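You operate a simulated robot arm through the tools that you are given. There is no shell and no other tool. Be economical: measure what you need, move in short steps, check, and stop when the job is done.

Carry out the task below with a simulated robot arm. There is one attempt and no reset: what you move stays moved.

TASK
Fold both end flaps of the nested ream and put it on the outgoing mat.
Fine: blue and orange plates down till the flaps hold, then back, before the ream is lifted; the other reams stay.
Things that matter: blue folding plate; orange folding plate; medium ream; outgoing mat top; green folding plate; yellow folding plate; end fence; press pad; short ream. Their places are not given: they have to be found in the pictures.

It is judged by the outcome, as a careful person would: the job done as asked, and still so three seconds after it is handed in. It fails if anything else is knocked over, pushed out of place, dropped, spilled or broken.

THE ROBOT
A 6-joint arm with a two-finger parallel gripper, fixed in place. Base frame: the origin is at the foot of the arm, x ahead of it, y to its left, z up; the work surface is at about z = 0.8. Lengths are in m, angles in degrees, forces in N, time in s.
With the tool pointing down near the work surface it reaches from about 0.26 to 0.68 m from the base axis. Its first joint turns from -66.0 to 66.0 degrees. Payload 2.9 kg.
Tool frame: the origin (TCP) lies between the finger pads and is the grasp point; the fingertips stand 0.03 m ahead of it; z points along the fingers, y is the line along which they close. The gripper opens to 0.11 m. The fingers are 0.02 m wide and 0.01 m thick; the gripper's body (0.048 by 0.112 m) begins 0.055 m behind the TCP.
Orientation is that of the tool frame in the base frame, as a unit quaternion [x, y, z, w]. With the fingers straight down and closing along the base's y, the tool's x points along the base's -x, its y along +y and its z along -z.

THE INTERFACE
- The arm moves only by the tool move_arm. Its argument "moves" is a list of rows, each a list of 3 entries, a list of its own where there are three numbers: the shift along the base's x, y, z in m, then the turn, a rotation vector about the base's x, y, z in degrees, then the gripper command, from -1 (fully open) to 1 (shut), values between in proportion. In form: [[[tx, ty, tz], [ax, ay, az], jaw], ...]. A call has 1 to 12 rows; each row is the pose to reach, as a shift and turn from the pose commanded when the call began. A row lasts 0.2 s, in which the tool goes at most 0.05 m and 8.6 degrees; a call with a longer step from one row to the next is refused whole, and so is a gripper value outside its range. A pose out of reach is approached as far as the arm can. The call stops where the force on the tool passes 50 N (or 10 N more than at its start, if that is more) or the arm is blocked; 0.2 s more then pass. The fingers move at their own pace (about 0.108 m/s each) and stop on an object; they squeeze with about 32 N. The grip force told is the motor's: it shows also when the fingers shut on nothing. Time passes only in rows, and 0.2 s behind the last, so rows that repeat a pose let the fingers close. It gives the time, the measured TCP pose, the force on the tool (base axes), the opening and the grip force at its end, in the units of the frame above (readings bear some noise).
- Cameras (640 x 400 px; columns grow to the right, rows downward): "scene" is fixed at [0.086, 0.4387, 1.396]; the picture's right is [-0.68, -0.73, 0.00], its down [-0.33, 0.30, -0.90] and it looks along [0.66, -0.61, -0.44] (base axes); focal length 362 px, centre (320, 200). "wrist" rides on the gripper at [-0.036, 0, -0.057] in the tool frame; the picture's right is [0.00, -1.00, 0.00], its down [0.97, 0.00, -0.24] and it looks along [0.24, 0.00, 0.97] (tool axes); focal length 218 px, centre (320, 200).
- camera(camera): a new picture of that camera. No time passes.
- pixel_to_xyz(camera, pixels): for up to 12 pixels [column, row] of the newest picture of that camera ("zoom" is the newest enlarged one), the place [x, y, z] in the base frame of the surface seen there, good to about 0.002 m. No time passes.
- enlarge(camera, box): a new picture of the part [left, top, right, bottom] of that camera's present view, enlarged. No time passes.
- job_done(): hands the job in; it is judged then, once.

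Work in short steps. Measure before you move; look again where a grasp or a placing could have gone wrong, and mend it. You have 80 turns and 34 pictures in all, the two below and enlarged ones among them. Open the gripper and draw the arm clear of the work before you hand the job in, unless the task says otherwise; then end with one line.

The tools are called after "Emit:" by a JSON object that holds its "op" and its "data". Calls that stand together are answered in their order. move_arm: Moves the arm, as the interface text tells. Its arguments: {"type":"object","properties":{"moves":{"type":"array"}},"required":["moves"]} The other tools are called the same way: camera (camera) takes a picture; pixel_to_xyz (camera, pixels) gives the place of the surface under pixels of a picture; enlarge (camera, box) takes an enlarged picture of a part of a camera's view; job_done () hands the job in.

At the start:

```text
clock: 0.0
ee_pos: [0.3905, -0.1785, 1.1327]
tcp_rot: [0.0, 1.0, 0.0, 0.0]
contact_force: [-0.2, -0.4, 0.2]
opening: 0.1099
grip_force: 0.0
```

scene: 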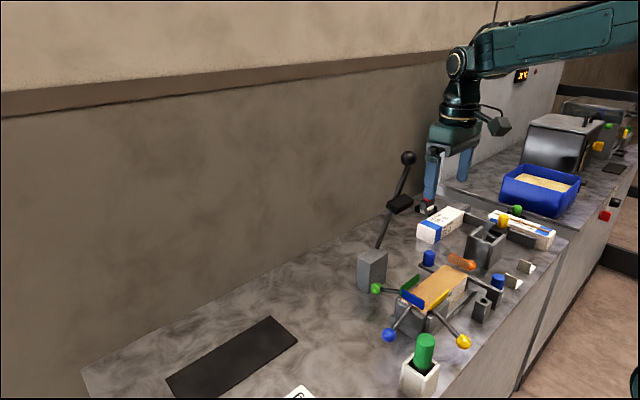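
wrist: 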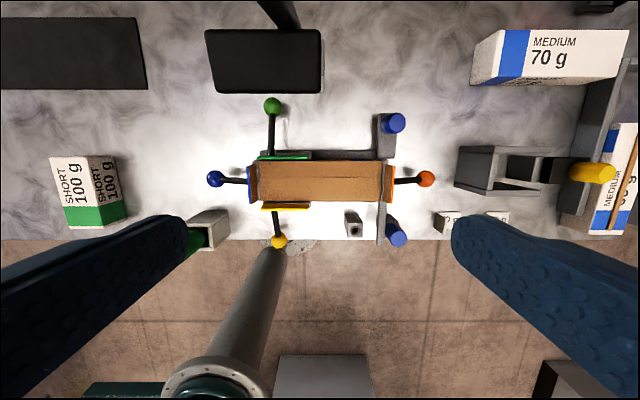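

The wrist picture shows the ream in the nest near (320,180), with plates on all four sides. I'll enlarge both views to understand the parts.

Emit:
{"op": "enlarge", "data": {"camera": "wrist", "box": [190, 80, 450, 250]}}

Emit:
{"op": "enlarge", "data": {"camera": "scene", "box": [340, 190, 580, 400]}}

Emit:
{"op": "pixel_to_xyz", "data": {"camera": "wrist", "pixels": [[215, 179], [426, 179], [272, 106], [279, 241], [255, 182], [388, 182], [320, 182], [320, 163], [320, 200], [393, 123], [397, 234], [265, 60]]}}

Emit:
{"op": "pixel_to_xyz", "data": {"camera": "scene", "pixels": [[389, 335], [463, 342], [376, 289], [461, 262], [413, 297], [437, 287], [232, 357], [270, 320], [297, 340], [200, 398], [170, 380], [408, 158]]}}

```text
2.35 times, centred on (320, 165) of wrist
```

zoom: 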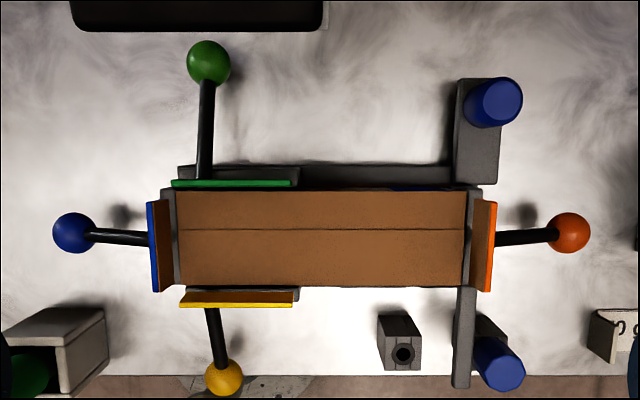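

```text
1.90 times, centred on (460, 295) of scene
```

zoom: 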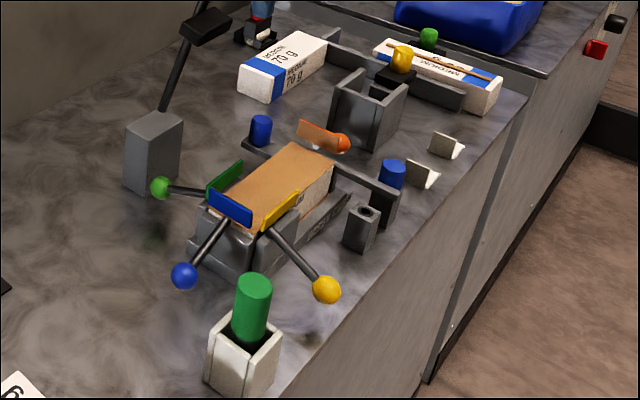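

```text
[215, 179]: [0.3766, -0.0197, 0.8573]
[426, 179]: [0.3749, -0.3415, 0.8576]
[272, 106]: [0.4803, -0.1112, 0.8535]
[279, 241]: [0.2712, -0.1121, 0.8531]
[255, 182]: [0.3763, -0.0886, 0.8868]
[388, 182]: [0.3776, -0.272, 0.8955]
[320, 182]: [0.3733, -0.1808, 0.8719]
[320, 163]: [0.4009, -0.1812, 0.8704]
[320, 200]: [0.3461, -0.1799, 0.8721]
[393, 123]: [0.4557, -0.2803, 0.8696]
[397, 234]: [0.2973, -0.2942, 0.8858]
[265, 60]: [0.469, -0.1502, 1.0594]
```

```text
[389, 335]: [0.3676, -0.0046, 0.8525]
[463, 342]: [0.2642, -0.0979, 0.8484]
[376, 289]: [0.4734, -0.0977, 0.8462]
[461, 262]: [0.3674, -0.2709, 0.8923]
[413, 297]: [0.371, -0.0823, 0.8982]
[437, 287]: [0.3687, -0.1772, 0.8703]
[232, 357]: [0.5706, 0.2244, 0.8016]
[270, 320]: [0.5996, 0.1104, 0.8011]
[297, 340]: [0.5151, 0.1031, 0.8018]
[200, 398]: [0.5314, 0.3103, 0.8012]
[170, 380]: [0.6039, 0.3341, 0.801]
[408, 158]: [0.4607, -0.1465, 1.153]
```

The plates stand up outside the end flaps, and their ball levers point outward. The press pad hangs around x≈0.47, z≈1.06, so I'll map it and the nest before moving.

Emit:
{"op": "pixel_to_xyz", "data": {"camera": "wrist", "pixels": [[210, 90], [317, 90], [210, 35], [317, 35], [290, 20], [340, 170], [382, 170], [251, 180], [260, 180], [393, 180], [384, 210], [240, 181]]}}

Emit:
{"op": "pixel_to_xyz", "data": {"camera": "scene", "pixels": [[400, 203], [390, 203], [411, 200], [370, 265], [380, 240], [403, 293], [423, 307], [404, 303], [421, 303], [402, 322], [469, 264], [414, 310]]}}

Emit:
{"op": "enlarge", "data": {"camera": "scene", "box": [370, 235, 510, 355]}}

```text
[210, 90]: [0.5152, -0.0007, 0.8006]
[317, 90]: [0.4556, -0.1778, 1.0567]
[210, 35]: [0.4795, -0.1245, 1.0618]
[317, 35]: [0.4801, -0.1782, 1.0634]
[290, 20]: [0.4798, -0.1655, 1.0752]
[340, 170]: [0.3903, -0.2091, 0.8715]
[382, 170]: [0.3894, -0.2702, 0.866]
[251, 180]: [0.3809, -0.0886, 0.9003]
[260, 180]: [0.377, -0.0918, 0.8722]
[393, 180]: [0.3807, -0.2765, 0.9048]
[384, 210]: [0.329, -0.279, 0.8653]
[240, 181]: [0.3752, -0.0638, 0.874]
```

```text
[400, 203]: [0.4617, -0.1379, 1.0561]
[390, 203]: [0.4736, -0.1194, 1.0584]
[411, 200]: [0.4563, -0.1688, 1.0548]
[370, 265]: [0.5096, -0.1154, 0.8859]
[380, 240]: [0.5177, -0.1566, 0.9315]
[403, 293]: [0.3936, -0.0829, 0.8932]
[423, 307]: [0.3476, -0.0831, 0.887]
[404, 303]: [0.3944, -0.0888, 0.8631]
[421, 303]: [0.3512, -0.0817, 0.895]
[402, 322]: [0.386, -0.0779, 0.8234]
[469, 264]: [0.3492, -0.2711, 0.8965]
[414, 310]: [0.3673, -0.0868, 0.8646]
```

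```text
3.33 times, centred on (440, 295) of scene
```

zoom: 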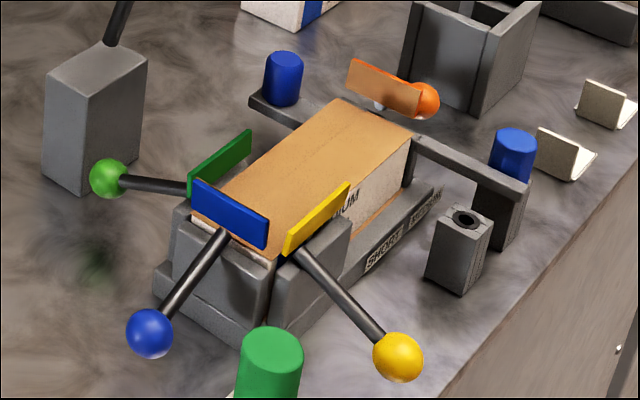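

The lever geometry is clear. The blue ball is centred near (0.373,-0.013,0.845) with its hinge near y -0.087, z 0.865, so lifting the ball inward folds the plate down. I'll move above the blue ball and turn the gripper to close along x.

Emit:
{"op": "move_arm", "data": {"moves": [[[0, 0.03, 0], [0, 0, 8], -0.2], [[-0.005, 0.06, 0], [0, 0, 16], -0.2], [[-0.01, 0.09, 0], [0, 0, 24], -0.2], [[-0.0175, 0.12, 0], [0, 0, 32], -0.2], [[-0.0175, 0.15, 0], [0, 0, 40], -0.2], [[-0.0175, 0.1655, 0], [0, 0, 48], -0.2], [[-0.0175, 0.1655, -0.03], [0, 0, 56], -0.2], [[-0.0175, 0.1655, -0.06], [0, 0, 64], -0.2], [[-0.0175, 0.1655, -0.09], [0, 0, 72], -0.2], [[-0.0175, 0.1655, -0.12], [0, 0, 80], -0.2], [[-0.0175, 0.1655, -0.15], [0, 0, 88], -0.2], [[-0.0175, 0.1655, -0.16], [0, 0, 90], -0.2]]}}

Emit:
{"op": "camera", "data": {"camera": "wrist"}}

Emit:
{"op": "camera", "data": {"camera": "scene"}}

```text
clock: 2.6
ee_pos: [0.373, -0.0139, 0.9725]
tcp_rot: [0.708, -0.707, -0.001, 0.0]
contact_force: [-0.3, 0.1, -0.1]
opening: 0.066
grip_force: 0.0
```

```text
28 pictures are left
```

wrist: 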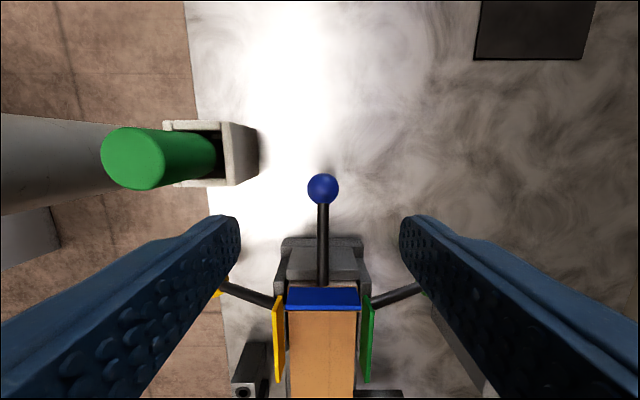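

```text
27 pictures are left
```

scene: 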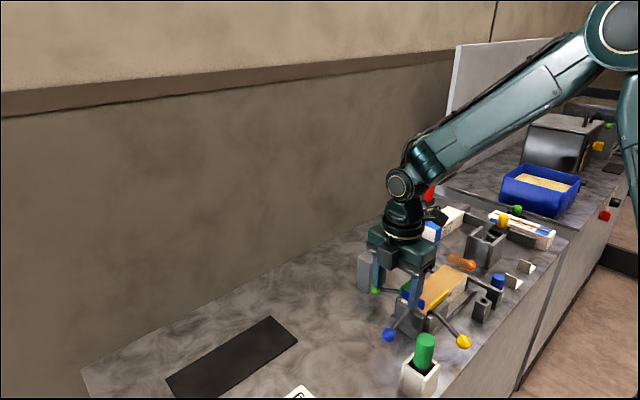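

The ball is at wrist pixel (322,188) and the green cylinder is to the left. I'll measure both before descending.

Emit:
{"op": "pixel_to_xyz", "data": {"camera": "wrist", "pixels": [[322, 188], [322, 175], [322, 202], [308, 188], [337, 188], [130, 150], [240, 150], [322, 240], [322, 300], [322, 290], [322, 310], [490, 372]]}}

```text
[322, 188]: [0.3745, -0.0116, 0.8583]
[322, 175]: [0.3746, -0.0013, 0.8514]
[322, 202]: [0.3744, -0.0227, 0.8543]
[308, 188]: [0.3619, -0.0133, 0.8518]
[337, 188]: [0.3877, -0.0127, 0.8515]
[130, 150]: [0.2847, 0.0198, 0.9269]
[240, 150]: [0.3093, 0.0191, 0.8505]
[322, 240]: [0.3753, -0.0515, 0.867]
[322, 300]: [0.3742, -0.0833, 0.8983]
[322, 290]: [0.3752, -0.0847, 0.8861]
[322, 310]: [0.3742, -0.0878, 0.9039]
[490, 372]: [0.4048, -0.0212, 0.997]
```

The ball centre is about (0.375,-0.012,0.845) and the cylinder edge at x≈0.302 leaves clearance. I'll descend and close on the ball.

Emit:
{"op": "move_arm", "data": {"moves": [[[0.002, 0.001, -0.03], [0, 0, 0], -0.2], [[0.002, 0.001, -0.06], [0, 0, 0], -0.2], [[0.002, 0.001, -0.09], [0, 0, 0], -0.2], [[0.002, 0.001, -0.115], [0, 0, 0], -0.2], [[0.002, 0.001, -0.124], [0, 0, 0], -0.2], [[0.002, 0.001, -0.124], [0, 0, 0], 1], [[0.002, 0.001, -0.124], [0, 0, 0], 1], [[0.002, 0.001, -0.124], [0, 0, 0], 1]]}}

```text
clock: 4.4
ee_pos: [0.3751, -0.0137, 0.8481]
tcp_rot: [0.707, -0.707, 0.001, -0.001]
contact_force: [14.1, -0.9, -10.1]
opening: 0.0271
grip_force: 45.1
```

I'm gripping the ball, with an opening of 0.027. I'll start the arc upward about the hinge in small steps.

Emit:
{"op": "move_arm", "data": {"moves": [[[0, 0.002, 0.0077], [0, 0, 0], 1], [[0, 0.0031, 0.0157], [0, 0, 0], 1], [[0, 0.0035, 0.0237], [0, 0, 0], 1], [[0, 0.003, 0.0317], [0, 0, 0], 1]]}}

Emit:
{"op": "camera", "data": {"camera": "wrist"}}

```text
clock: 5.4
ee_pos: [0.3739, -0.0101, 0.8803]
tcp_rot: [0.708, -0.706, 0.0, -0.002]
contact_force: [20.6, 13.4, -15.6]
opening: 0.0271
grip_force: 45.2
```

```text
26 pictures are left
```

wrist: 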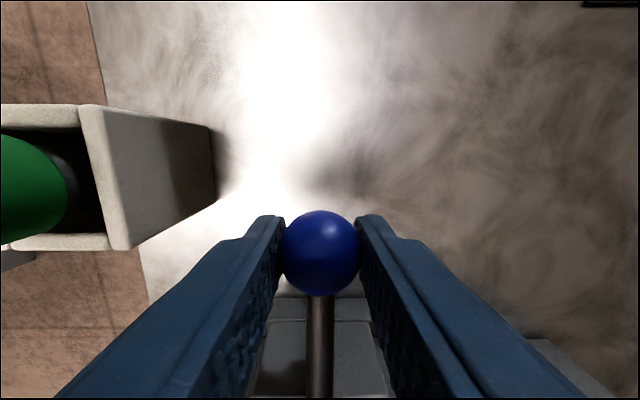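

The ball is held and moving. The +y force suggests the hinge is a bit higher than I assumed, so I'll continue on a slightly larger radius.

Emit:
{"op": "move_arm", "data": {"moves": [[[0.0005, 0.0018, 0.0087], [0, 0, 0], 1], [[0.0005, -0.0009, 0.0194], [0, 0, 0], 1], [[0.0005, -0.005, 0.0296], [0, 0, 0], 1], [[0.0005, -0.0105, 0.0392], [0, 0, 0], 1]]}}

```text
clock: 6.4
ee_pos: [0.375, -0.0182, 0.9191]
tcp_rot: [0.709, -0.706, -0.003, -0.002]
contact_force: [10.3, 17.5, -8.9]
opening: 0.0271
grip_force: 45.0
```

The arc is progressing with moderate forces, so I'll continue to about 66°.

Emit:
{"op": "move_arm", "data": {"moves": [[[0.0005, -0.0053, 0.0087], [0, 0, 0], 1], [[0.0005, -0.0132, 0.0163], [0, 0, 0], 1], [[0.0005, -0.0221, 0.0228], [0, 0, 0], 1], [[0.0005, -0.0319, 0.028], [0, 0, 0], 1]]}}

Emit:
{"op": "camera", "data": {"camera": "scene"}}

```text
clock: 7.4
ee_pos: [0.3746, -0.0531, 0.947]
tcp_rot: [-0.707, 0.707, 0.0, -0.001]
contact_force: [-0.2, -0.3, -0.2]
opening: 0.0003
grip_force: 37.5
```

```text
25 pictures are left
```

scene: 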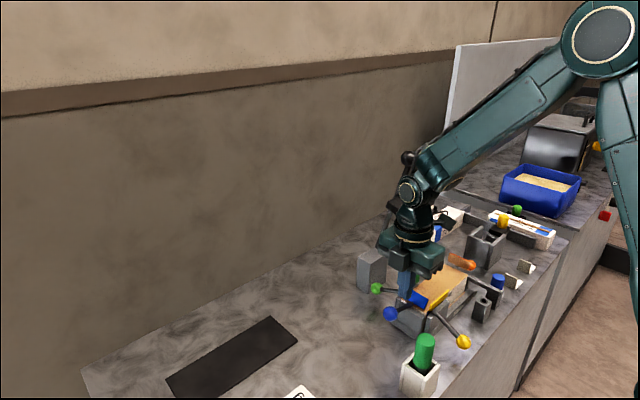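

The ball slipped out of the grip (opening ≈0) and now sits higher, near (390,313). I'll look closer and measure it.

Emit:
{"op": "enlarge", "data": {"camera": "scene", "box": [370, 255, 480, 355]}}

Emit:
{"op": "pixel_to_xyz", "data": {"camera": "scene", "pixels": [[390, 313], [418, 300], [425, 296], [410, 304], [385, 314], [396, 313]]}}

Emit:
{"op": "camera", "data": {"camera": "wrist"}}

```text
4.00 times, centred on (425, 305) of scene
```

zoom: 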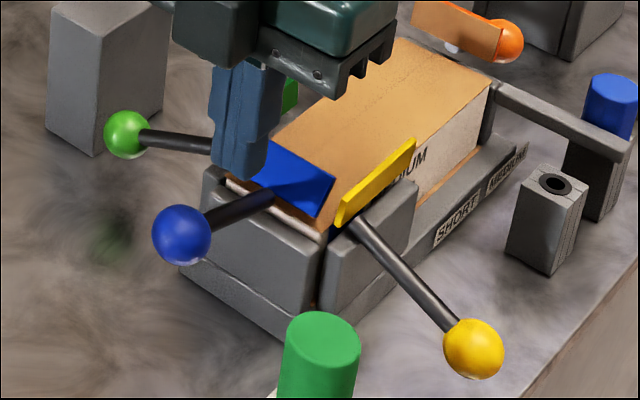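

```text
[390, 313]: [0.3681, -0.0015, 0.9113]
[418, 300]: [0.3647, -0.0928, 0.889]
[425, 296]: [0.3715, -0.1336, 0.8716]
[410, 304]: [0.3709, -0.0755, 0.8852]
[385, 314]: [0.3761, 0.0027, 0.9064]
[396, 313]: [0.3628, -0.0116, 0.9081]
```

```text
23 pictures are left
```

wrist: 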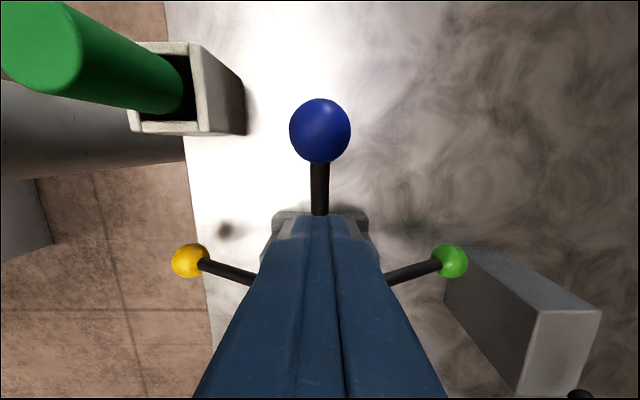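

The lever sits about 42° into its fold. Fitting the two ball positions puts the hinge near (-0.087, 0.8775) with r≈0.081. I'll confirm the ball with the wrist camera and regrip on a better arc.

Emit:
{"op": "pixel_to_xyz", "data": {"camera": "wrist", "pixels": [[320, 130], [320, 105], [320, 155], [295, 130], [345, 130], [320, 180], [320, 205]]}}

Emit:
{"op": "move_arm", "data": {"moves": [[[0, 0, 0.03], [0, 0, 0], 1], [[0, 0.022, 0.04], [0, 0, 0], -0.2], [[0, 0.044, 0.04], [0, 0, 0], -0.2], [[0, 0.044, 0.04], [0, 0, 0], -0.2]]}}

Emit:
{"op": "camera", "data": {"camera": "wrist"}}

```text
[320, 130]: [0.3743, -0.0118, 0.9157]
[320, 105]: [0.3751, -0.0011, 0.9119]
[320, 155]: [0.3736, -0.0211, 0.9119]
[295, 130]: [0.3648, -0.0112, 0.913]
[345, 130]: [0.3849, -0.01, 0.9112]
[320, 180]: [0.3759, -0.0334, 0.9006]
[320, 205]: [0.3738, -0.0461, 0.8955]
```

```text
clock: 8.4
ee_pos: [0.3745, -0.0066, 0.9883]
tcp_rot: [0.707, -0.707, 0.0, 0.001]
contact_force: [0.2, 0.3, 0.5]
opening: 0.0659
grip_force: 0.0
```

```text
22 pictures are left
```

wrist: 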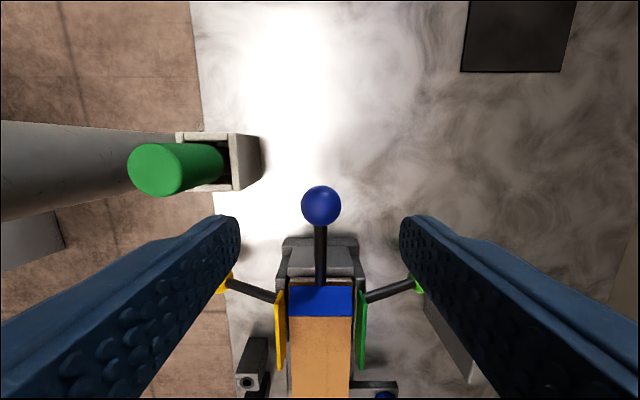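

Ball centre ≈(0.3745,-0.010,0.902). I'll regrip it there.

Emit:
{"op": "move_arm", "data": {"moves": [[[0, -0.003, -0.03], [0, 0, 0], -0.2], [[0, -0.003, -0.06], [0, 0, 0], -0.2], [[0, -0.003, -0.0865], [0, 0, 0], -0.2], [[0, -0.003, -0.0865], [0, 0, 0], 1], [[0, -0.003, -0.0865], [0, 0, 0], 1], [[0, -0.003, -0.0865], [0, 0, 0], 1]]}}

Emit:
{"op": "move_arm", "data": {"moves": [[[0, -0.002, 0.0052], [0, 0, 0], 1], [[0, -0.0045, 0.0103], [0, 0, 0], 1], [[0, -0.0073, 0.0152], [0, 0, 0], 1], [[0, -0.0105, 0.0198], [0, 0, 0], 1]]}}

```text
clock: 9.8
ee_pos: [0.3745, -0.0105, 0.9005]
tcp_rot: [0.708, -0.706, 0.0, 0.0]
contact_force: [2.4, -1.3, -5.0]
opening: 0.0265
grip_force: 45.1
```

```text
clock: 10.8
ee_pos: [0.3743, -0.02, 0.9204]
tcp_rot: [0.709, -0.706, -0.001, 0.0]
contact_force: [-2.1, 15.5, -8.8]
opening: 0.0273
grip_force: 44.9
```

Forces are mostly tangential resistance, about 16 N. I'll continue slowly.

Emit:
{"op": "move_arm", "data": {"moves": [[[0, -0.0032, 0.0045], [0, 0, 0], 1], [[0, -0.0067, 0.0088], [0, 0, 0], 1], [[0, -0.0106, 0.0128], [0, 0, 0], 1], [[0, -0.0148, 0.0164], [0, 0, 0], 1]]}}

```text
clock: 11.8
ee_pos: [0.3752, -0.0351, 0.9364]
tcp_rot: [0.709, -0.706, -0.001, -0.002]
contact_force: [-2.5, 17.3, -3.3]
opening: 0.0275
grip_force: 45.6
```

I'm still holding at about 51°. I'll continue to about 76°.

Emit:
{"op": "move_arm", "data": {"moves": [[[0, -0.0034, 0.0025], [0, 0, 0], 1], [[0, -0.0069, 0.0048], [0, 0, 0], 1], [[0, -0.0106, 0.0069], [0, 0, 0], 1], [[0, -0.0143, 0.0089], [0, 0, 0], 1], [[0, -0.0182, 0.0106], [0, 0, 0], 1], [[0, -0.0221, 0.0122], [0, 0, 0], 1], [[0, -0.0261, 0.0135], [0, 0, 0], 1], [[0, -0.0301, 0.0147], [0, 0, 0], 1]]}}

Emit:
{"op": "enlarge", "data": {"camera": "scene", "box": [370, 235, 490, 345]}}

```text
clock: 13.6
ee_pos: [0.3776, -0.0696, 0.9532]
tcp_rot: [-0.705, 0.709, -0.005, 0.0]
contact_force: [0.1, -1.0, 0.0]
opening: 0.0003
grip_force: 38.2
```

```text
3.64 times, centred on (430, 290) of scene
```

zoom: 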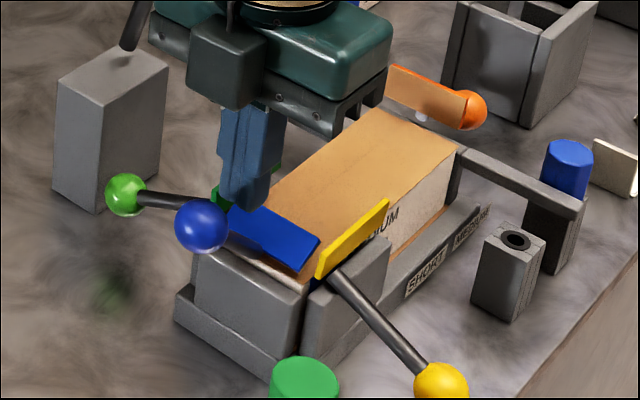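

It slipped again, further along the arc. The plate is now quite low, so I'll measure the ball and then push from the outside with closed fingers.

Emit:
{"op": "pixel_to_xyz", "data": {"camera": "zoom", "pixels": [[200, 225], [180, 226], [222, 230], [240, 238], [315, 238], [265, 255], [275, 220], [300, 268]]}}

Emit:
{"op": "move_arm", "data": {"moves": [[[-0.002, 0, 0.04], [0, 0, 0], 1], [[-0.003, 0.04, 0.05], [0, 0, 0], 1], [[-0.003, 0.085, 0.05], [0, 0, 0], 1], [[-0.003, 0.105, 0.05], [0, 0, 0], 1]]}}

Emit:
{"op": "camera", "data": {"camera": "wrist"}}

```text
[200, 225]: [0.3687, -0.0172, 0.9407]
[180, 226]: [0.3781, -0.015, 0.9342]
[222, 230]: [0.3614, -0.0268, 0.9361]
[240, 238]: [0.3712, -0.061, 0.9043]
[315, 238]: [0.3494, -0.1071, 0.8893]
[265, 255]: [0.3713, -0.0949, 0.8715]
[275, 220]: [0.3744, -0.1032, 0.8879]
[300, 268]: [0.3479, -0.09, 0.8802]
```

```text
clock: 14.6
ee_pos: [0.3724, 0.0396, 1.0011]
tcp_rot: [0.707, -0.707, 0.0, 0.0]
contact_force: [0.4, -0.7, 0.3]
opening: 0.0
grip_force: 37.2
```

```text
20 pictures are left
```

wrist: 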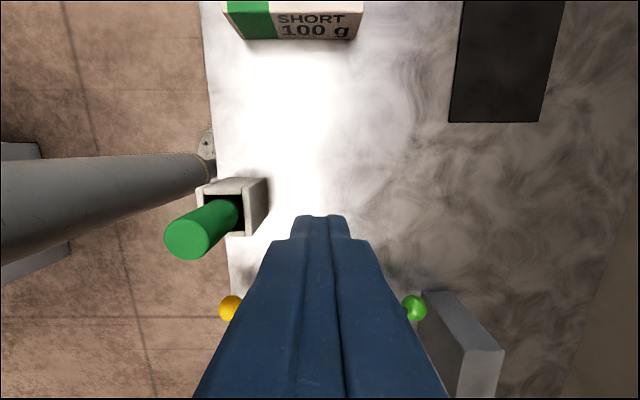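

The ball is at about (0.374,-0.024,0.931), roughly 42°. I'll put the closed fingers behind it on the +y side and push along the arc.

Emit:
{"op": "move_arm", "data": {"moves": [[[0.002, -0.01, -0.03], [0, 0, 0], 1], [[0.002, -0.03, -0.066], [0, 0, 0], 1], [[0.002, -0.0406, -0.066], [0, 0, 0], 1], [[0.002, -0.0445, -0.062], [0, 0, 0], 1], [[0.002, -0.049, -0.058], [0, 0, 0], 1], [[0.002, -0.0532, -0.0548], [0, 0, 0], 1], [[0.002, -0.058, -0.0516], [0, 0, 0], 1], [[0.002, -0.063, -0.049], [0, 0, 0], 1], [[0.002, -0.068, -0.0464], [0, 0, 0], 1]]}}

```text
clock: 16.6
ee_pos: [0.3735, -0.0292, 0.9545]
tcp_rot: [-0.707, 0.707, 0.001, -0.001]
contact_force: [0.1, 0.9, 0.2]
opening: 0.0
grip_force: 37.3
```

There's no contact force, so I'll check where the ball is.

Emit:
{"op": "camera", "data": {"camera": "wrist"}}

Emit:
{"op": "enlarge", "data": {"camera": "scene", "box": [370, 235, 490, 345]}}

```text
19 pictures are left
```

wrist: 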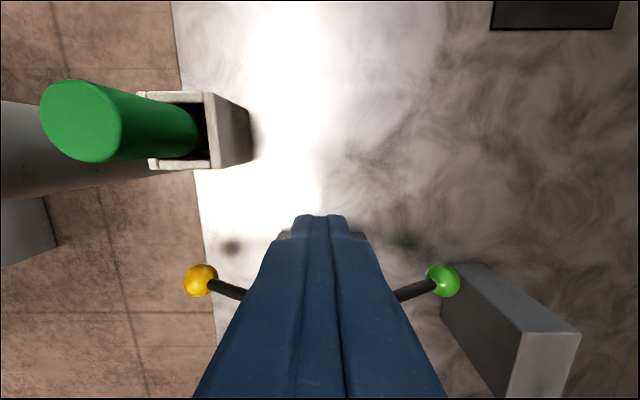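

```text
3.64 times, centred on (430, 290) of scene
```

zoom: 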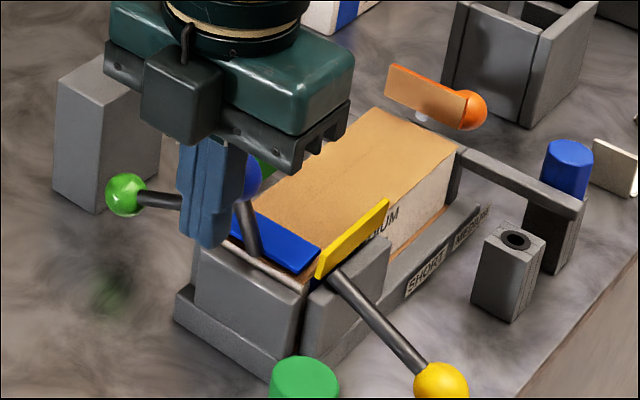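

The lever is now near vertical with the plate close to flat. I'll measure the plate and ball to judge whether it's fully down.

Emit:
{"op": "pixel_to_xyz", "data": {"camera": "zoom", "pixels": [[252, 178], [248, 205], [254, 240], [270, 225], [310, 245], [300, 262], [270, 250], [290, 240], [258, 190]]}}

```text
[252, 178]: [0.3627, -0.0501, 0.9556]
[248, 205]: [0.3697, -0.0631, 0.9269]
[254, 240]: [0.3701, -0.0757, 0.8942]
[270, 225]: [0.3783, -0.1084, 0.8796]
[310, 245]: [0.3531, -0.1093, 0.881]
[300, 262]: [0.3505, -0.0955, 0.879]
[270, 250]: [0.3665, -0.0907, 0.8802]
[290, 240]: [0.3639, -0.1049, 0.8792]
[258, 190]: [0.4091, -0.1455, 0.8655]
```

The plate is horizontal at z≈0.880 and the lever is at about 69°. I'll press a little further until force builds and hold it.

Emit:
{"op": "move_arm", "data": {"moves": [[[0, -0.003, 0.001], [0, 0, 0], 1], [[0, -0.006, 0.002], [0, 0, 0], 1], [[0, -0.009, 0.002], [0, 0, 0], 1], [[0, -0.012, 0.002], [0, 0, 0], 1], [[0, -0.012, 0.002], [0, 0, 0], 1]]}}

```text
clock: 17.8
ee_pos: [0.3739, -0.0367, 0.9572]
tcp_rot: [0.711, -0.703, -0.003, -0.003]
contact_force: [-5.1, 38.8, 13.3]
opening: 0.0001
grip_force: 37.7
```

There's a firm 39 N reaction at the stop. I'll hold it for about 2 s.

Emit:
{"op": "move_arm", "data": {"moves": [[[0, 0, 0], [0, 0, 0], 1], [[0, 0, 0], [0, 0, 0], 1], [[0, 0, 0], [0, 0, 0], 1], [[0, 0, 0], [0, 0, 0], 1], [[0, 0, 0], [0, 0, 0], 1], [[0, 0, 0], [0, 0, 0], 1], [[0, 0, 0], [0, 0, 0], 1], [[0, 0, 0], [0, 0, 0], 1], [[0, 0, 0], [0, 0, 0], 1], [[0, 0, 0], [0, 0, 0], 1]]}}

Emit:
{"op": "enlarge", "data": {"camera": "scene", "box": [370, 235, 490, 345]}}

```text
clock: 20.0
ee_pos: [0.3742, -0.0363, 0.9568]
tcp_rot: [0.711, -0.704, -0.002, -0.003]
contact_force: [-1.6, 38.2, 6.1]
opening: 0.0
grip_force: 37.8
```

```text
3.64 times, centred on (430, 290) of scene
```

zoom: 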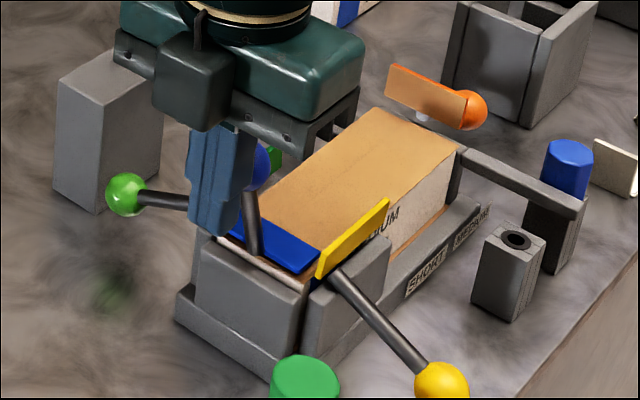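

The plate is fully down on the flap. Next I back off, go over the ball, and push it back outward from the ream side.

Emit:
{"op": "move_arm", "data": {"moves": [[[0, 0.01, 0], [0, 0, 0], 1], [[0, 0.01, 0.03], [0, 0, 0], 1], [[0, 0.01, 0.065], [0, 0, 0], 1], [[0, -0.03, 0.065], [0, 0, 0], 1], [[0, -0.062, 0.065], [0, 0, 0], 1], [[0, -0.062, 0.03], [0, 0, 0], 1], [[0, -0.062, -0.008], [0, 0, 0], 1], [[0, -0.062, -0.008], [0, 0, 0], 1]]}}

Emit:
{"op": "camera", "data": {"camera": "scene"}}

Emit:
{"op": "pixel_to_xyz", "data": {"camera": "scene", "pixels": [[437, 285], [443, 275], [445, 290], [465, 266]]}}

```text
clock: 21.8
ee_pos: [0.3736, -0.1043, 0.9464]
tcp_rot: [-0.707, 0.707, 0.0, 0.0]
contact_force: [-0.2, 0.6, 1.6]
opening: 0.0
grip_force: 37.4
```

```text
16 pictures are left
```

scene: 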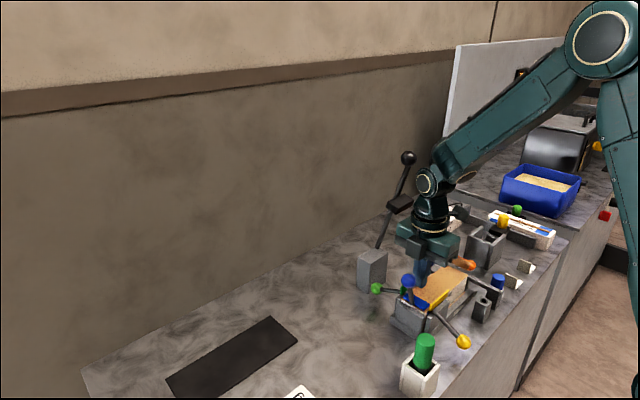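

```text
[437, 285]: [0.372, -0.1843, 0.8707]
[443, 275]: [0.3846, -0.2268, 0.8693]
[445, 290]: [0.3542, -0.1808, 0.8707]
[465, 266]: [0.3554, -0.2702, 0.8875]
```

The lever stays up by itself. I'll push the ball outward, then press the shaft down.

Emit:
{"op": "move_arm", "data": {"moves": [[[0, 0.012, 0], [0, 0, 0], 1], [[0, 0.022, 0], [0, 0, 0], 1], [[0, 0.028, -0.002], [0, 0, 0], 1], [[0, 0.034, -0.004], [0, 0, 0], 1], [[0, 0.04, -0.006], [0, 0, 0], 1], [[0, 0.046, -0.008], [0, 0, 0], 1], [[0, 0.052, -0.01], [0, 0, 0], 1], [[0, 0.058, -0.012], [0, 0, 0], 1]]}}

```text
clock: 23.6
ee_pos: [0.3743, -0.046, 0.9371]
tcp_rot: [-0.707, 0.708, 0.0, -0.001]
contact_force: [-0.7, 0.1, -0.4]
opening: 0.0002
grip_force: 38.0
```

That was smooth. I'll continue outward and down on the shaft.

Emit:
{"op": "move_arm", "data": {"moves": [[[0, 0.006, -0.005], [0, 0, 0], 1], [[0, 0.012, -0.01], [0, 0, 0], 1], [[0, 0.014, -0.018], [0, 0, 0], 1], [[0, 0.015, -0.026], [0, 0, 0], 1], [[0, 0.015, -0.034], [0, 0, 0], 1], [[0, 0.015, -0.042], [0, 0, 0], 1], [[0, 0.015, -0.048], [0, 0, 0], 1]]}}

Emit:
{"op": "enlarge", "data": {"camera": "scene", "box": [370, 235, 490, 345]}}

```text
clock: 25.2
ee_pos: [0.375, -0.0297, 0.892]
tcp_rot: [0.708, -0.707, 0.002, -0.003]
contact_force: [-7.4, 8.4, 48.6]
opening: 0.0003
grip_force: 38.0
```

```text
3.64 times, centred on (430, 290) of scene
```

zoom: 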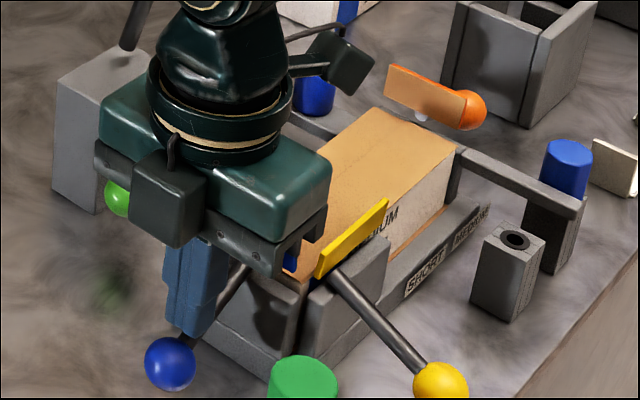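

The blue lever is back at its bottom stop and looks to be at its original position. I'll lift, turn the gripper by -180° so the camera box faces away from the orange plate, and check the blue flap.

Emit:
{"op": "move_arm", "data": {"moves": [[[0, 0, 0.03], [0, 0, 0], 1], [[0, 0.01, 0.07], [0, 0, 0], 1], [[-0.01, 0.02, 0.11], [0, 0, -8], 1], [[-0.02, 0.02, 0.15], [0, 0, -16], 1], [[-0.03, 0.02, 0.15], [0, 0, -24], 0], [[-0.03, 0.02, 0.15], [0, 0, -32], 0], [[-0.03, 0.02, 0.15], [0, 0, -40], 0], [[-0.03, 0.02, 0.15], [0, 0, -48], 0], [[-0.03, 0.02, 0.15], [0, 0, -56], -0.2], [[-0.03, 0.02, 0.15], [0, 0, -64], -0.2], [[-0.03, 0.02, 0.15], [0, 0, -72], -0.2], [[-0.03, 0.02, 0.15], [0, 0, -80], -0.2]]}}

Emit:
{"op": "move_arm", "data": {"moves": [[[0, 0, 0], [0, 0, -8], -0.2], [[0, 0, 0], [0, 0, -16], -0.2], [[0, 0, 0], [0, 0, -24], -0.2], [[0, 0, 0], [0, 0, -32], -0.2], [[0, 0, 0], [0, 0, -40], -0.2], [[0, 0, 0], [0, 0, -48], -0.2], [[0, 0, 0], [0, 0, -56], -0.2], [[0, 0, 0], [0, 0, -64], -0.2], [[0, 0, 0], [0, 0, -72], -0.2], [[0, 0, 0], [0, 0, -80], -0.2], [[0, 0, 0], [0, 0, -88], -0.2], [[0, 0, 0], [0, 0, -96], -0.2]]}}

Emit:
{"op": "enlarge", "data": {"camera": "scene", "box": [370, 235, 490, 345]}}

```text
clock: 27.8
ee_pos: [0.3451, -0.0107, 1.0378]
tcp_rot: [-0.086, 0.996, 0.0, 0.001]
contact_force: [0.0, 0.6, 0.4]
opening: 0.0659
grip_force: 0.1
```

```text
clock: 30.4
ee_pos: [0.3459, -0.0104, 1.0387]
tcp_rot: [0.683, 0.73, 0.0, 0.001]
contact_force: [0.0, 0.6, 0.1]
opening: 0.0657
grip_force: 0.0
```

```text
3.64 times, centred on (430, 290) of scene
```

zoom: 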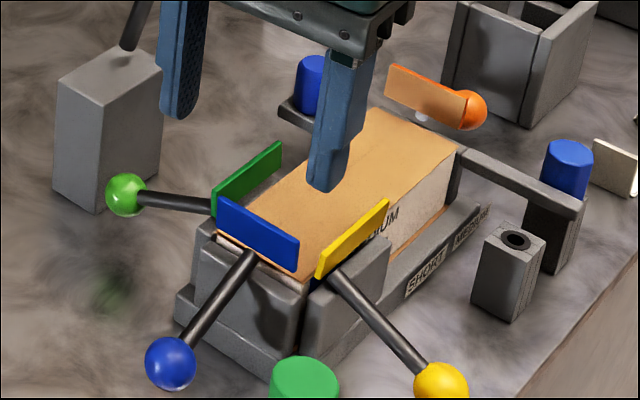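

The blue plate is back upright. I'll travel along x≈0.35 past the press pad to above the orange ball.

Emit:
{"op": "move_arm", "data": {"moves": [[[0, -0.04, 0], [0, 0, -4], -0.2], [[0, -0.08, 0], [0, 0, -4], -0.2], [[0, -0.12, 0], [0, 0, -4], -0.2], [[0, -0.16, 0], [0, 0, -4], -0.2], [[0, -0.2, 0], [0, 0, -4], -0.2], [[0, -0.24, 0], [0, 0, -4], -0.2], [[0.01, -0.28, 0], [0, 0, -4], -0.2], [[0.02, -0.31, 0], [0, 0, -4], -0.2], [[0.0285, -0.337, 0], [0, 0, -4], -0.2], [[0.0285, -0.337, -0.03], [0, 0, -4], -0.2], [[0.0285, -0.337, -0.06], [0, 0, -4], -0.2]]}}

Emit:
{"op": "camera", "data": {"camera": "wrist"}}

```text
clock: 32.8
ee_pos: [0.3721, -0.3482, 0.9806]
tcp_rot: [0.707, 0.707, 0.0, 0.0]
contact_force: [0.8, -0.1, 0.1]
opening: 0.066
grip_force: 0.2
```

```text
13 pictures are left
```

wrist: 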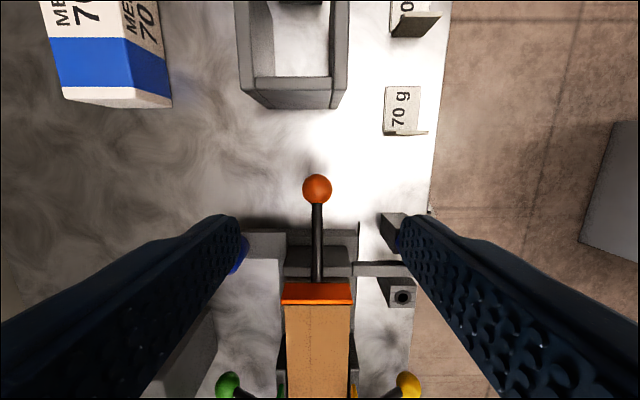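

The orange ball is at (317,188). I'll measure it, its shaft, the tall holder in front, and the fence parts near the fingers.

Emit:
{"op": "pixel_to_xyz", "data": {"camera": "wrist", "pixels": [[317, 188], [303, 188], [332, 188], [317, 240], [317, 270], [317, 288], [290, 80], [290, 103], [240, 20], [395, 225], [265, 240], [374, 268]]}}

```text
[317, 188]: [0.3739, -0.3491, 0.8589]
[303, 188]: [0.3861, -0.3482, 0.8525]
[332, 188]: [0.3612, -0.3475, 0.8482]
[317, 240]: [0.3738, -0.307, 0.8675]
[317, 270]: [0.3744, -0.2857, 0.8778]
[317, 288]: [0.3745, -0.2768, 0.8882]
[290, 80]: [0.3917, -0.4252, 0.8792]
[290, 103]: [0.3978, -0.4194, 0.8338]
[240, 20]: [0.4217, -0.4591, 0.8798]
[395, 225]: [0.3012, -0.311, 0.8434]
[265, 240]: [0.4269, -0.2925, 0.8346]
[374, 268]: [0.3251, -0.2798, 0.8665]
```

Ball centre is (0.374,-0.348,0.846), the mirror of blue. I'll descend and grip.

Emit:
{"op": "move_arm", "data": {"moves": [[[0.0017, 0, -0.03], [0, 0, 0], -0.2], [[0.0017, 0, -0.06], [0, 0, 0], -0.2], [[0.0017, 0, -0.09], [0, 0, 0], -0.2], [[0.0017, 0, -0.12], [0, 0, 0], -0.2], [[0.0017, 0, -0.1345], [0, 0, 0], -0.2], [[0.0017, 0, -0.1345], [0, 0, 0], 1], [[0.0017, 0, -0.1345], [0, 0, 0], 1], [[0.0017, 0, -0.1345], [0, 0, 0], 1]]}}

Emit:
{"op": "move_arm", "data": {"moves": [[[0, -0.0026, 0.008], [0, 0, 0], 1], [[0, -0.0046, 0.0161], [0, 0, 0], 1], [[0, -0.0056, 0.023], [0, 0, 0], 1], [[0, -0.0058, 0.03], [0, 0, 0], 1], [[0, -0.0056, 0.037], [0, 0, 0], 1], [[0, -0.0046, 0.0439], [0, 0, 0], 1], [[0, -0.003, 0.0508], [0, 0, 0], 1], [[0, -0.001, 0.0574], [0, 0, 0], 1]]}}

```text
clock: 34.6
ee_pos: [0.3749, -0.348, 0.8452]
tcp_rot: [0.708, 0.706, 0.0, 0.0]
contact_force: [-4.4, 0.0, -0.8]
opening: 0.0271
grip_force: 45.1
```

```text
clock: 36.4
ee_pos: [0.3748, -0.3495, 0.9027]
tcp_rot: [0.708, 0.707, 0.0, 0.001]
contact_force: [3.0, -12.1, -12.6]
opening: 0.0269
grip_force: 44.8
```

It's tracking well, with the ball still held at φ≈20°. I'll continue to about 48°.

Emit:
{"op": "move_arm", "data": {"moves": [[[0, 0.0022, 0.0064], [0, 0, 0], 1], [[0, 0.0054, 0.0126], [0, 0, 0], 1], [[0, 0.0092, 0.0185], [0, 0, 0], 1], [[0, 0.0134, 0.024], [0, 0, 0], 1], [[0, 0.0181, 0.0292], [0, 0, 0], 1], [[0, 0.021, 0.0318], [0, 0, 0], 1]]}}

```text
clock: 37.8
ee_pos: [0.3754, -0.325, 0.9306]
tcp_rot: [0.705, 0.709, 0.001, -0.003]
contact_force: [6.0, 4.3, -9.5]
opening: 0.0089
grip_force: 44.8
```

The opening of 0.0089 means the fingers now hold the shaft rather than the ball. I'll look.

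Emit:
{"op": "camera", "data": {"camera": "wrist"}}

Emit:
{"op": "pixel_to_xyz", "data": {"camera": "wrist", "pixels": [[320, 190], [320, 230], [320, 210], [320, 250], [320, 300], [320, 170]]}}

```text
12 pictures are left
```

wrist: 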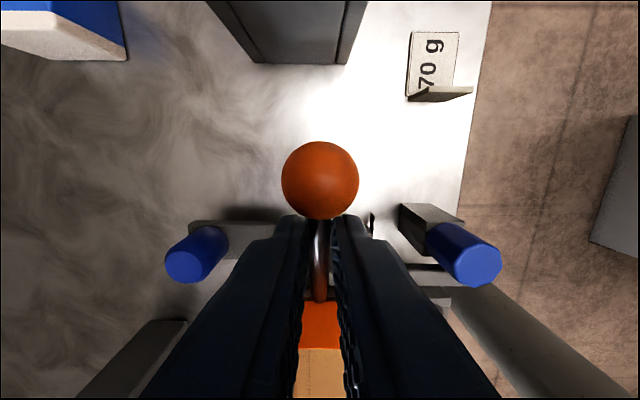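

```text
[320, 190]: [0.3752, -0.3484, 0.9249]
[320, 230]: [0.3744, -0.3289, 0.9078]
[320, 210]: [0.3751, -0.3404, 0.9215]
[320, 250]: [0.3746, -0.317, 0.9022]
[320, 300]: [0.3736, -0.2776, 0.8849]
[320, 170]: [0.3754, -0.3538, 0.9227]
```

The ball (≈(-0.349, 0.913)) slid just outside the fingers, with the lever at about 27°. I'll open and check where it settles so I can regrip.

Emit:
{"op": "move_arm", "data": {"moves": [[[0, 0, 0], [0, 0, 0], -0.2], [[0, 0, 0], [0, 0, 0], -0.2], [[0, 0, 0], [0, 0, 0], -0.2]]}}

Emit:
{"op": "camera", "data": {"camera": "wrist"}}

Emit:
{"op": "pixel_to_xyz", "data": {"camera": "wrist", "pixels": [[320, 190], [320, 210], [320, 170], [320, 250], [320, 180]]}}

```text
clock: 38.6
ee_pos: [0.3732, -0.3271, 0.9321]
tcp_rot: [0.707, 0.707, 0.0, 0.0]
contact_force: [-0.2, 0.3, 0.7]
opening: 0.0662
grip_force: 0.0
```

```text
11 pictures are left
```

wrist: 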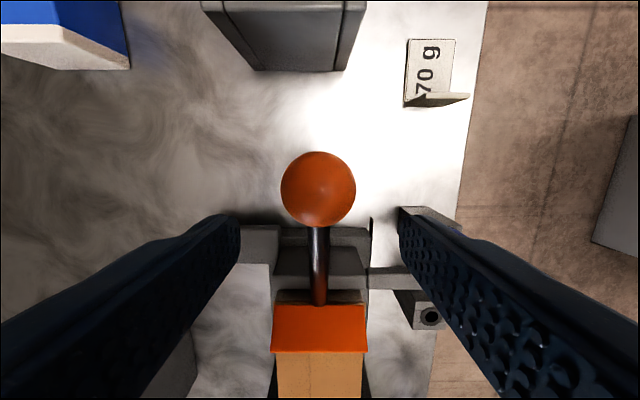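

```text
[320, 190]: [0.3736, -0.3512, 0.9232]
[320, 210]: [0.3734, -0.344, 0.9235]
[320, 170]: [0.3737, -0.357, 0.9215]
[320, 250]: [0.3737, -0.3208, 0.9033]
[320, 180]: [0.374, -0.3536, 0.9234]
```

The lever holds at about 25°, with the ball at (-0.349,0.910). I'll regrip it centred.

Emit:
{"op": "move_arm", "data": {"moves": [[[0.0008, -0.011, -0.011], [0, 0, 0], -0.2], [[0.0008, -0.022, -0.022], [0, 0, 0], -0.2], [[0.0008, -0.022, -0.022], [0, 0, 0], 1], [[0.0008, -0.022, -0.022], [0, 0, 0], 1], [[0.0008, -0.022, -0.022], [0, 0, 0], 1]]}}

Emit:
{"op": "move_arm", "data": {"moves": [[[0, 0.0026, 0.0051], [0, 0, 0], 1], [[0, 0.0056, 0.01], [0, 0, 0], 1], [[0, 0.0089, 0.0147], [0, 0, 0], 1], [[0, 0.0125, 0.0191], [0, 0, 0], 1]]}}

```text
clock: 39.8
ee_pos: [0.3756, -0.3501, 0.9111]
tcp_rot: [0.708, 0.707, -0.001, 0.0]
contact_force: [-10.0, -0.6, 1.2]
opening: 0.0269
grip_force: 44.7
```

```text
clock: 40.8
ee_pos: [0.3742, -0.3362, 0.9299]
tcp_rot: [0.707, 0.707, 0.0, 0.0]
contact_force: [-1.2, -3.1, -16.7]
opening: 0.0272
grip_force: 45.2
```

The grip is holding at about 41°. I'll take two more small steps.

Emit:
{"op": "move_arm", "data": {"moves": [[[0, 0.0036, 0.0042], [0, 0, 0], 1], [[0, 0.0075, 0.0081], [0, 0, 0], 1]]}}

```text
clock: 41.4
ee_pos: [0.3759, -0.3299, 0.94]
tcp_rot: [0.709, 0.705, -0.001, 0.0]
contact_force: [-6.4, -10.8, -8.2]
opening: 0.027
grip_force: 44.5
```

I'm holding at about 49°. Now I'll open, go up and over to the -y side, close, and lower behind the ball.

Emit:
{"op": "move_arm", "data": {"moves": [[[0, 0, 0], [0, 0, 0], -0.2], [[0, 0, 0], [0, 0, 0], -0.2], [[0, 0, 0.035], [0, 0, 0], -0.2], [[0, 0, 0.065], [0, 0, 0], -0.2], [[0, -0.03, 0.065], [0, 0, 0], 1], [[0, -0.048, 0.065], [0, 0, 0], 1], [[0, -0.048, 0.065], [0, 0, 0], 1], [[0, -0.048, 0.03], [0, 0, 0], 1], [[0, -0.048, -0.005], [0, 0, 0], 1]]}}

Emit:
{"op": "enlarge", "data": {"camera": "scene", "box": [410, 215, 530, 325]}}

```text
clock: 43.4
ee_pos: [0.3759, -0.3755, 0.9348]
tcp_rot: [0.707, 0.707, 0.0, 0.0]
contact_force: [-0.1, 0.1, -0.2]
opening: 0.0001
grip_force: 32.2
```

```text
3.64 times, centred on (470, 270) of scene
```

zoom: 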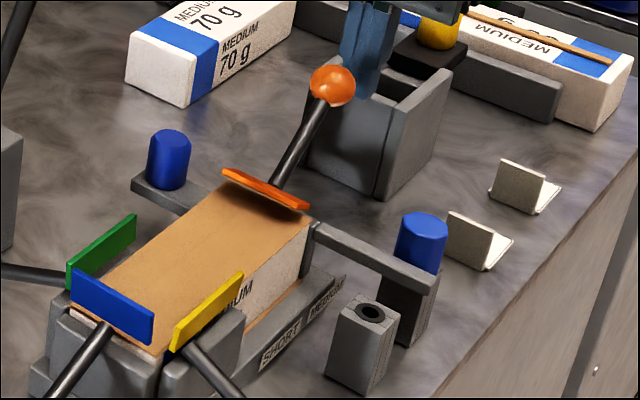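

The orange lever sits at about 45° with my fingers behind the ball. I'll push along the arc to the stop.

Emit:
{"op": "move_arm", "data": {"moves": [[[-0.001, 0.012, 0], [0, 0, 0], 1], [[-0.001, 0.0195, 0], [0, 0, 0], 1], [[-0.001, 0.0248, 0.0048], [0, 0, 0], 1], [[-0.001, 0.0305, 0.0092], [0, 0, 0], 1], [[-0.001, 0.0365, 0.013], [0, 0, 0], 1], [[-0.001, 0.0428, 0.0163], [0, 0, 0], 1], [[-0.001, 0.048, 0.019], [0, 0, 0], 1], [[-0.001, 0.0515, 0.02], [0, 0, 0], 1], [[-0.001, 0.054, 0.02], [0, 0, 0], 1], [[-0.001, 0.054, 0.02], [0, 0, 0], 1]]}}

Emit:
{"op": "enlarge", "data": {"camera": "scene", "box": [410, 215, 530, 325]}}

```text
clock: 45.6
ee_pos: [0.3742, -0.3224, 0.9539]
tcp_rot: [0.707, 0.707, 0.001, 0.0]
contact_force: [0.3, 0.4, 1.0]
opening: 0.0001
grip_force: 32.1
```

```text
3.64 times, centred on (470, 270) of scene
```

zoom: 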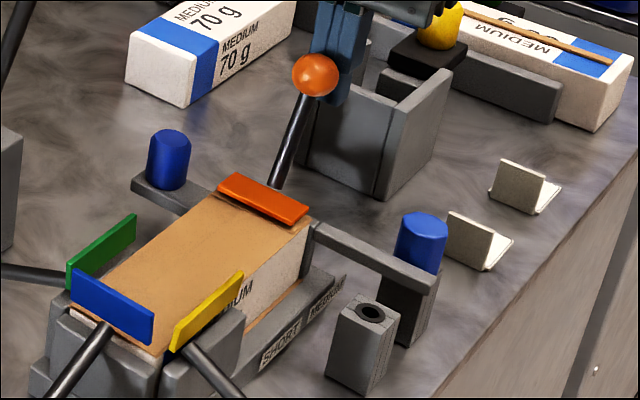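

The plate is nearly flat with no resisting force yet. I'll press further until there's a firm reaction.

Emit:
{"op": "move_arm", "data": {"moves": [[[0, 0.003, 0.001], [0, 0, 0], 1], [[0, 0.006, 0.001], [0, 0, 0], 1], [[0, 0.009, 0.001], [0, 0, 0], 1], [[0, 0.011, 0.001], [0, 0, 0], 1], [[0, 0.011, 0.001], [0, 0, 0], 1]]}}

```text
clock: 46.6
ee_pos: [0.3738, -0.3217, 0.9567]
tcp_rot: [0.713, 0.701, -0.004, 0.008]
contact_force: [1.2, -16.0, -5.2]
opening: 0.0
grip_force: 32.4
stopped in row 4: the force on the tool passed its limit (the readings are from after the stop); the commanded pose is now the measured one
```

I hit the hard stop, so the plate is down. I'll hold with moderate pressure for about 2 s.

Emit:
{"op": "move_arm", "data": {"moves": [[[0, 0.002, 0], [0, 0, 0], 1], [[0, 0.003, 0], [0, 0, 0], 1], [[0, 0.003, 0], [0, 0, 0], 1], [[0, 0.003, 0], [0, 0, 0], 1], [[0, 0.003, 0], [0, 0, 0], 1], [[0, 0.003, 0], [0, 0, 0], 1], [[0, 0.003, 0], [0, 0, 0], 1], [[0, 0.003, 0], [0, 0, 0], 1], [[0, 0.003, 0], [0, 0, 0], 1], [[0, 0.003, 0], [0, 0, 0], 1], [[0, 0.003, 0], [0, 0, 0], 1]]}}

Emit:
{"op": "enlarge", "data": {"camera": "scene", "box": [410, 215, 530, 325]}}

Emit:
{"op": "pixel_to_xyz", "data": {"camera": "zoom", "pixels": [[260, 190], [230, 190], [295, 217], [290, 205], [240, 178], [306, 75], [290, 140]]}}

```text
clock: 49.0
ee_pos: [0.374, -0.3196, 0.9567]
tcp_rot: [0.714, 0.7, -0.006, 0.01]
contact_force: [-0.7, -37.6, 7.1]
opening: 0.0
grip_force: 31.9
```

```text
3.64 times, centred on (470, 270) of scene
```

zoom: 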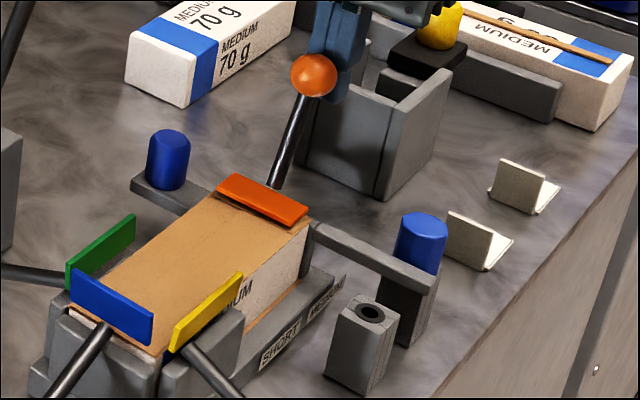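

```text
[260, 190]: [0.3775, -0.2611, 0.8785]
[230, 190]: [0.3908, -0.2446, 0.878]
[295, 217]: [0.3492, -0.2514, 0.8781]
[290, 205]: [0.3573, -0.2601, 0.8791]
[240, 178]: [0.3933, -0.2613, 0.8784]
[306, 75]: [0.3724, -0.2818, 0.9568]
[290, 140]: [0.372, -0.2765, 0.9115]
```

The orange plate is flat at z 0.878. I'll return the lever the same way as the blue one.

Emit:
{"op": "move_arm", "data": {"moves": [[[0, -0.012, 0], [0, 0, 0], 1], [[0, -0.012, 0.03], [0, 0, 0], 1], [[0, -0.012, 0.065], [0, 0, 0], 1], [[0, 0.03, 0.065], [0, 0, 0], 1], [[0, 0.064, 0.065], [0, 0, 0], 1], [[0, 0.064, 0.03], [0, 0, 0], 1], [[0, 0.064, -0.008], [0, 0, 0], 1], [[0, 0.064, -0.008], [0, 0, 0], 1]]}}

Emit:
{"op": "move_arm", "data": {"moves": [[[0, -0.012, 0], [0, 0, 0], 1], [[0, -0.022, 0], [0, 0, 0], 1], [[0, -0.028, -0.002], [0, 0, 0], 1], [[0, -0.034, -0.004], [0, 0, 0], 1], [[0, -0.04, -0.006], [0, 0, 0], 1], [[0, -0.046, -0.008], [0, 0, 0], 1], [[0, -0.052, -0.01], [0, 0, 0], 1], [[0, -0.058, -0.012], [0, 0, 0], 1]]}}

Emit:
{"op": "move_arm", "data": {"moves": [[[0, -0.006, -0.005], [0, 0, 0], 1], [[0, -0.012, -0.01], [0, 0, 0], 1], [[0, -0.014, -0.018], [0, 0, 0], 1], [[0, -0.015, -0.026], [0, 0, 0], 1], [[0, -0.015, -0.034], [0, 0, 0], 1], [[0, -0.015, -0.042], [0, 0, 0], 1], [[0, -0.015, -0.048], [0, 0, 0], 1]]}}

```text
clock: 50.8
ee_pos: [0.3746, -0.2525, 0.9468]
tcp_rot: [0.711, 0.703, -0.002, 0.007]
contact_force: [-0.2, 0.2, -0.2]
opening: 0.0002
grip_force: 32.7
```

```text
clock: 52.6
ee_pos: [0.3745, -0.3113, 0.9368]
tcp_rot: [0.712, 0.702, -0.003, 0.006]
contact_force: [-0.2, 1.0, 1.2]
opening: 0.0001
grip_force: 31.9
```

```text
clock: 54.2
ee_pos: [0.3754, -0.3283, 0.8913]
tcp_rot: [0.713, 0.701, -0.002, 0.012]
contact_force: [-2.2, -4.8, 38.6]
opening: 0.0001
grip_force: 31.6
```

The orange lever is at its lower stop. I'll lift off and go above the ream to inspect the flaps and the finger clearances.

Emit:
{"op": "move_arm", "data": {"moves": [[[0, 0, 0.04], [0, 0, 0.5], 1], [[0, 0, 0.08], [0, 0, 1], 1], [[-0.01, 0.02, 0.12], [0, 0, 1], 0], [[-0.02, 0.06, 0.15], [0, 0, 1], -0.8], [[-0.02, 0.1, 0.15], [0, 0, 1], -0.8], [[-0.01, 0.12, 0.15], [0, 0, 1], -0.8], [[-0.0, 0.138, 0.15], [0, 0, 1], -0.8]]}}

Emit:
{"op": "camera", "data": {"camera": "wrist"}}

Emit:
{"op": "enlarge", "data": {"camera": "scene", "box": [380, 235, 510, 345]}}

```text
refused: row 4 steps farther than a row can; nothing moved
```

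```text
7 pictures are left
```

wrist: 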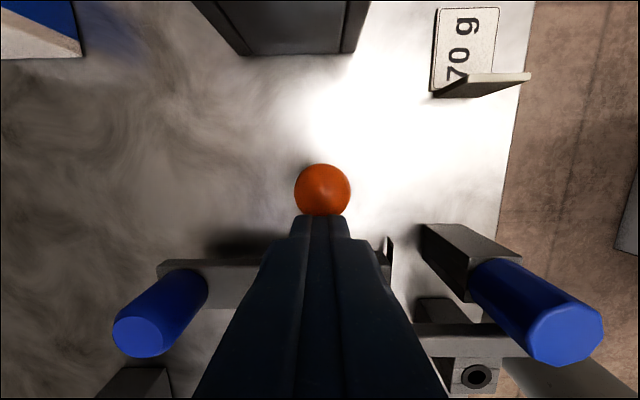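

```text
3.64 times, centred on (445, 290) of scene
```

zoom: 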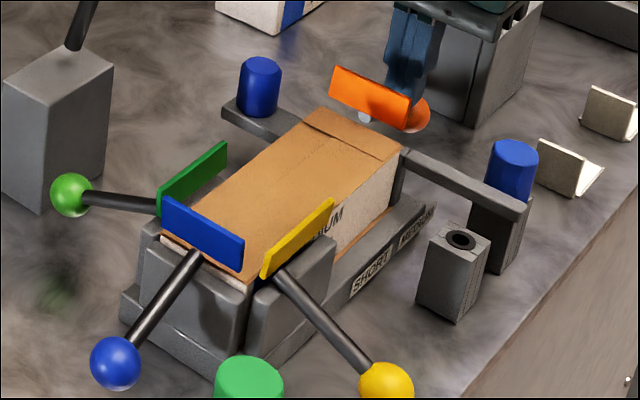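

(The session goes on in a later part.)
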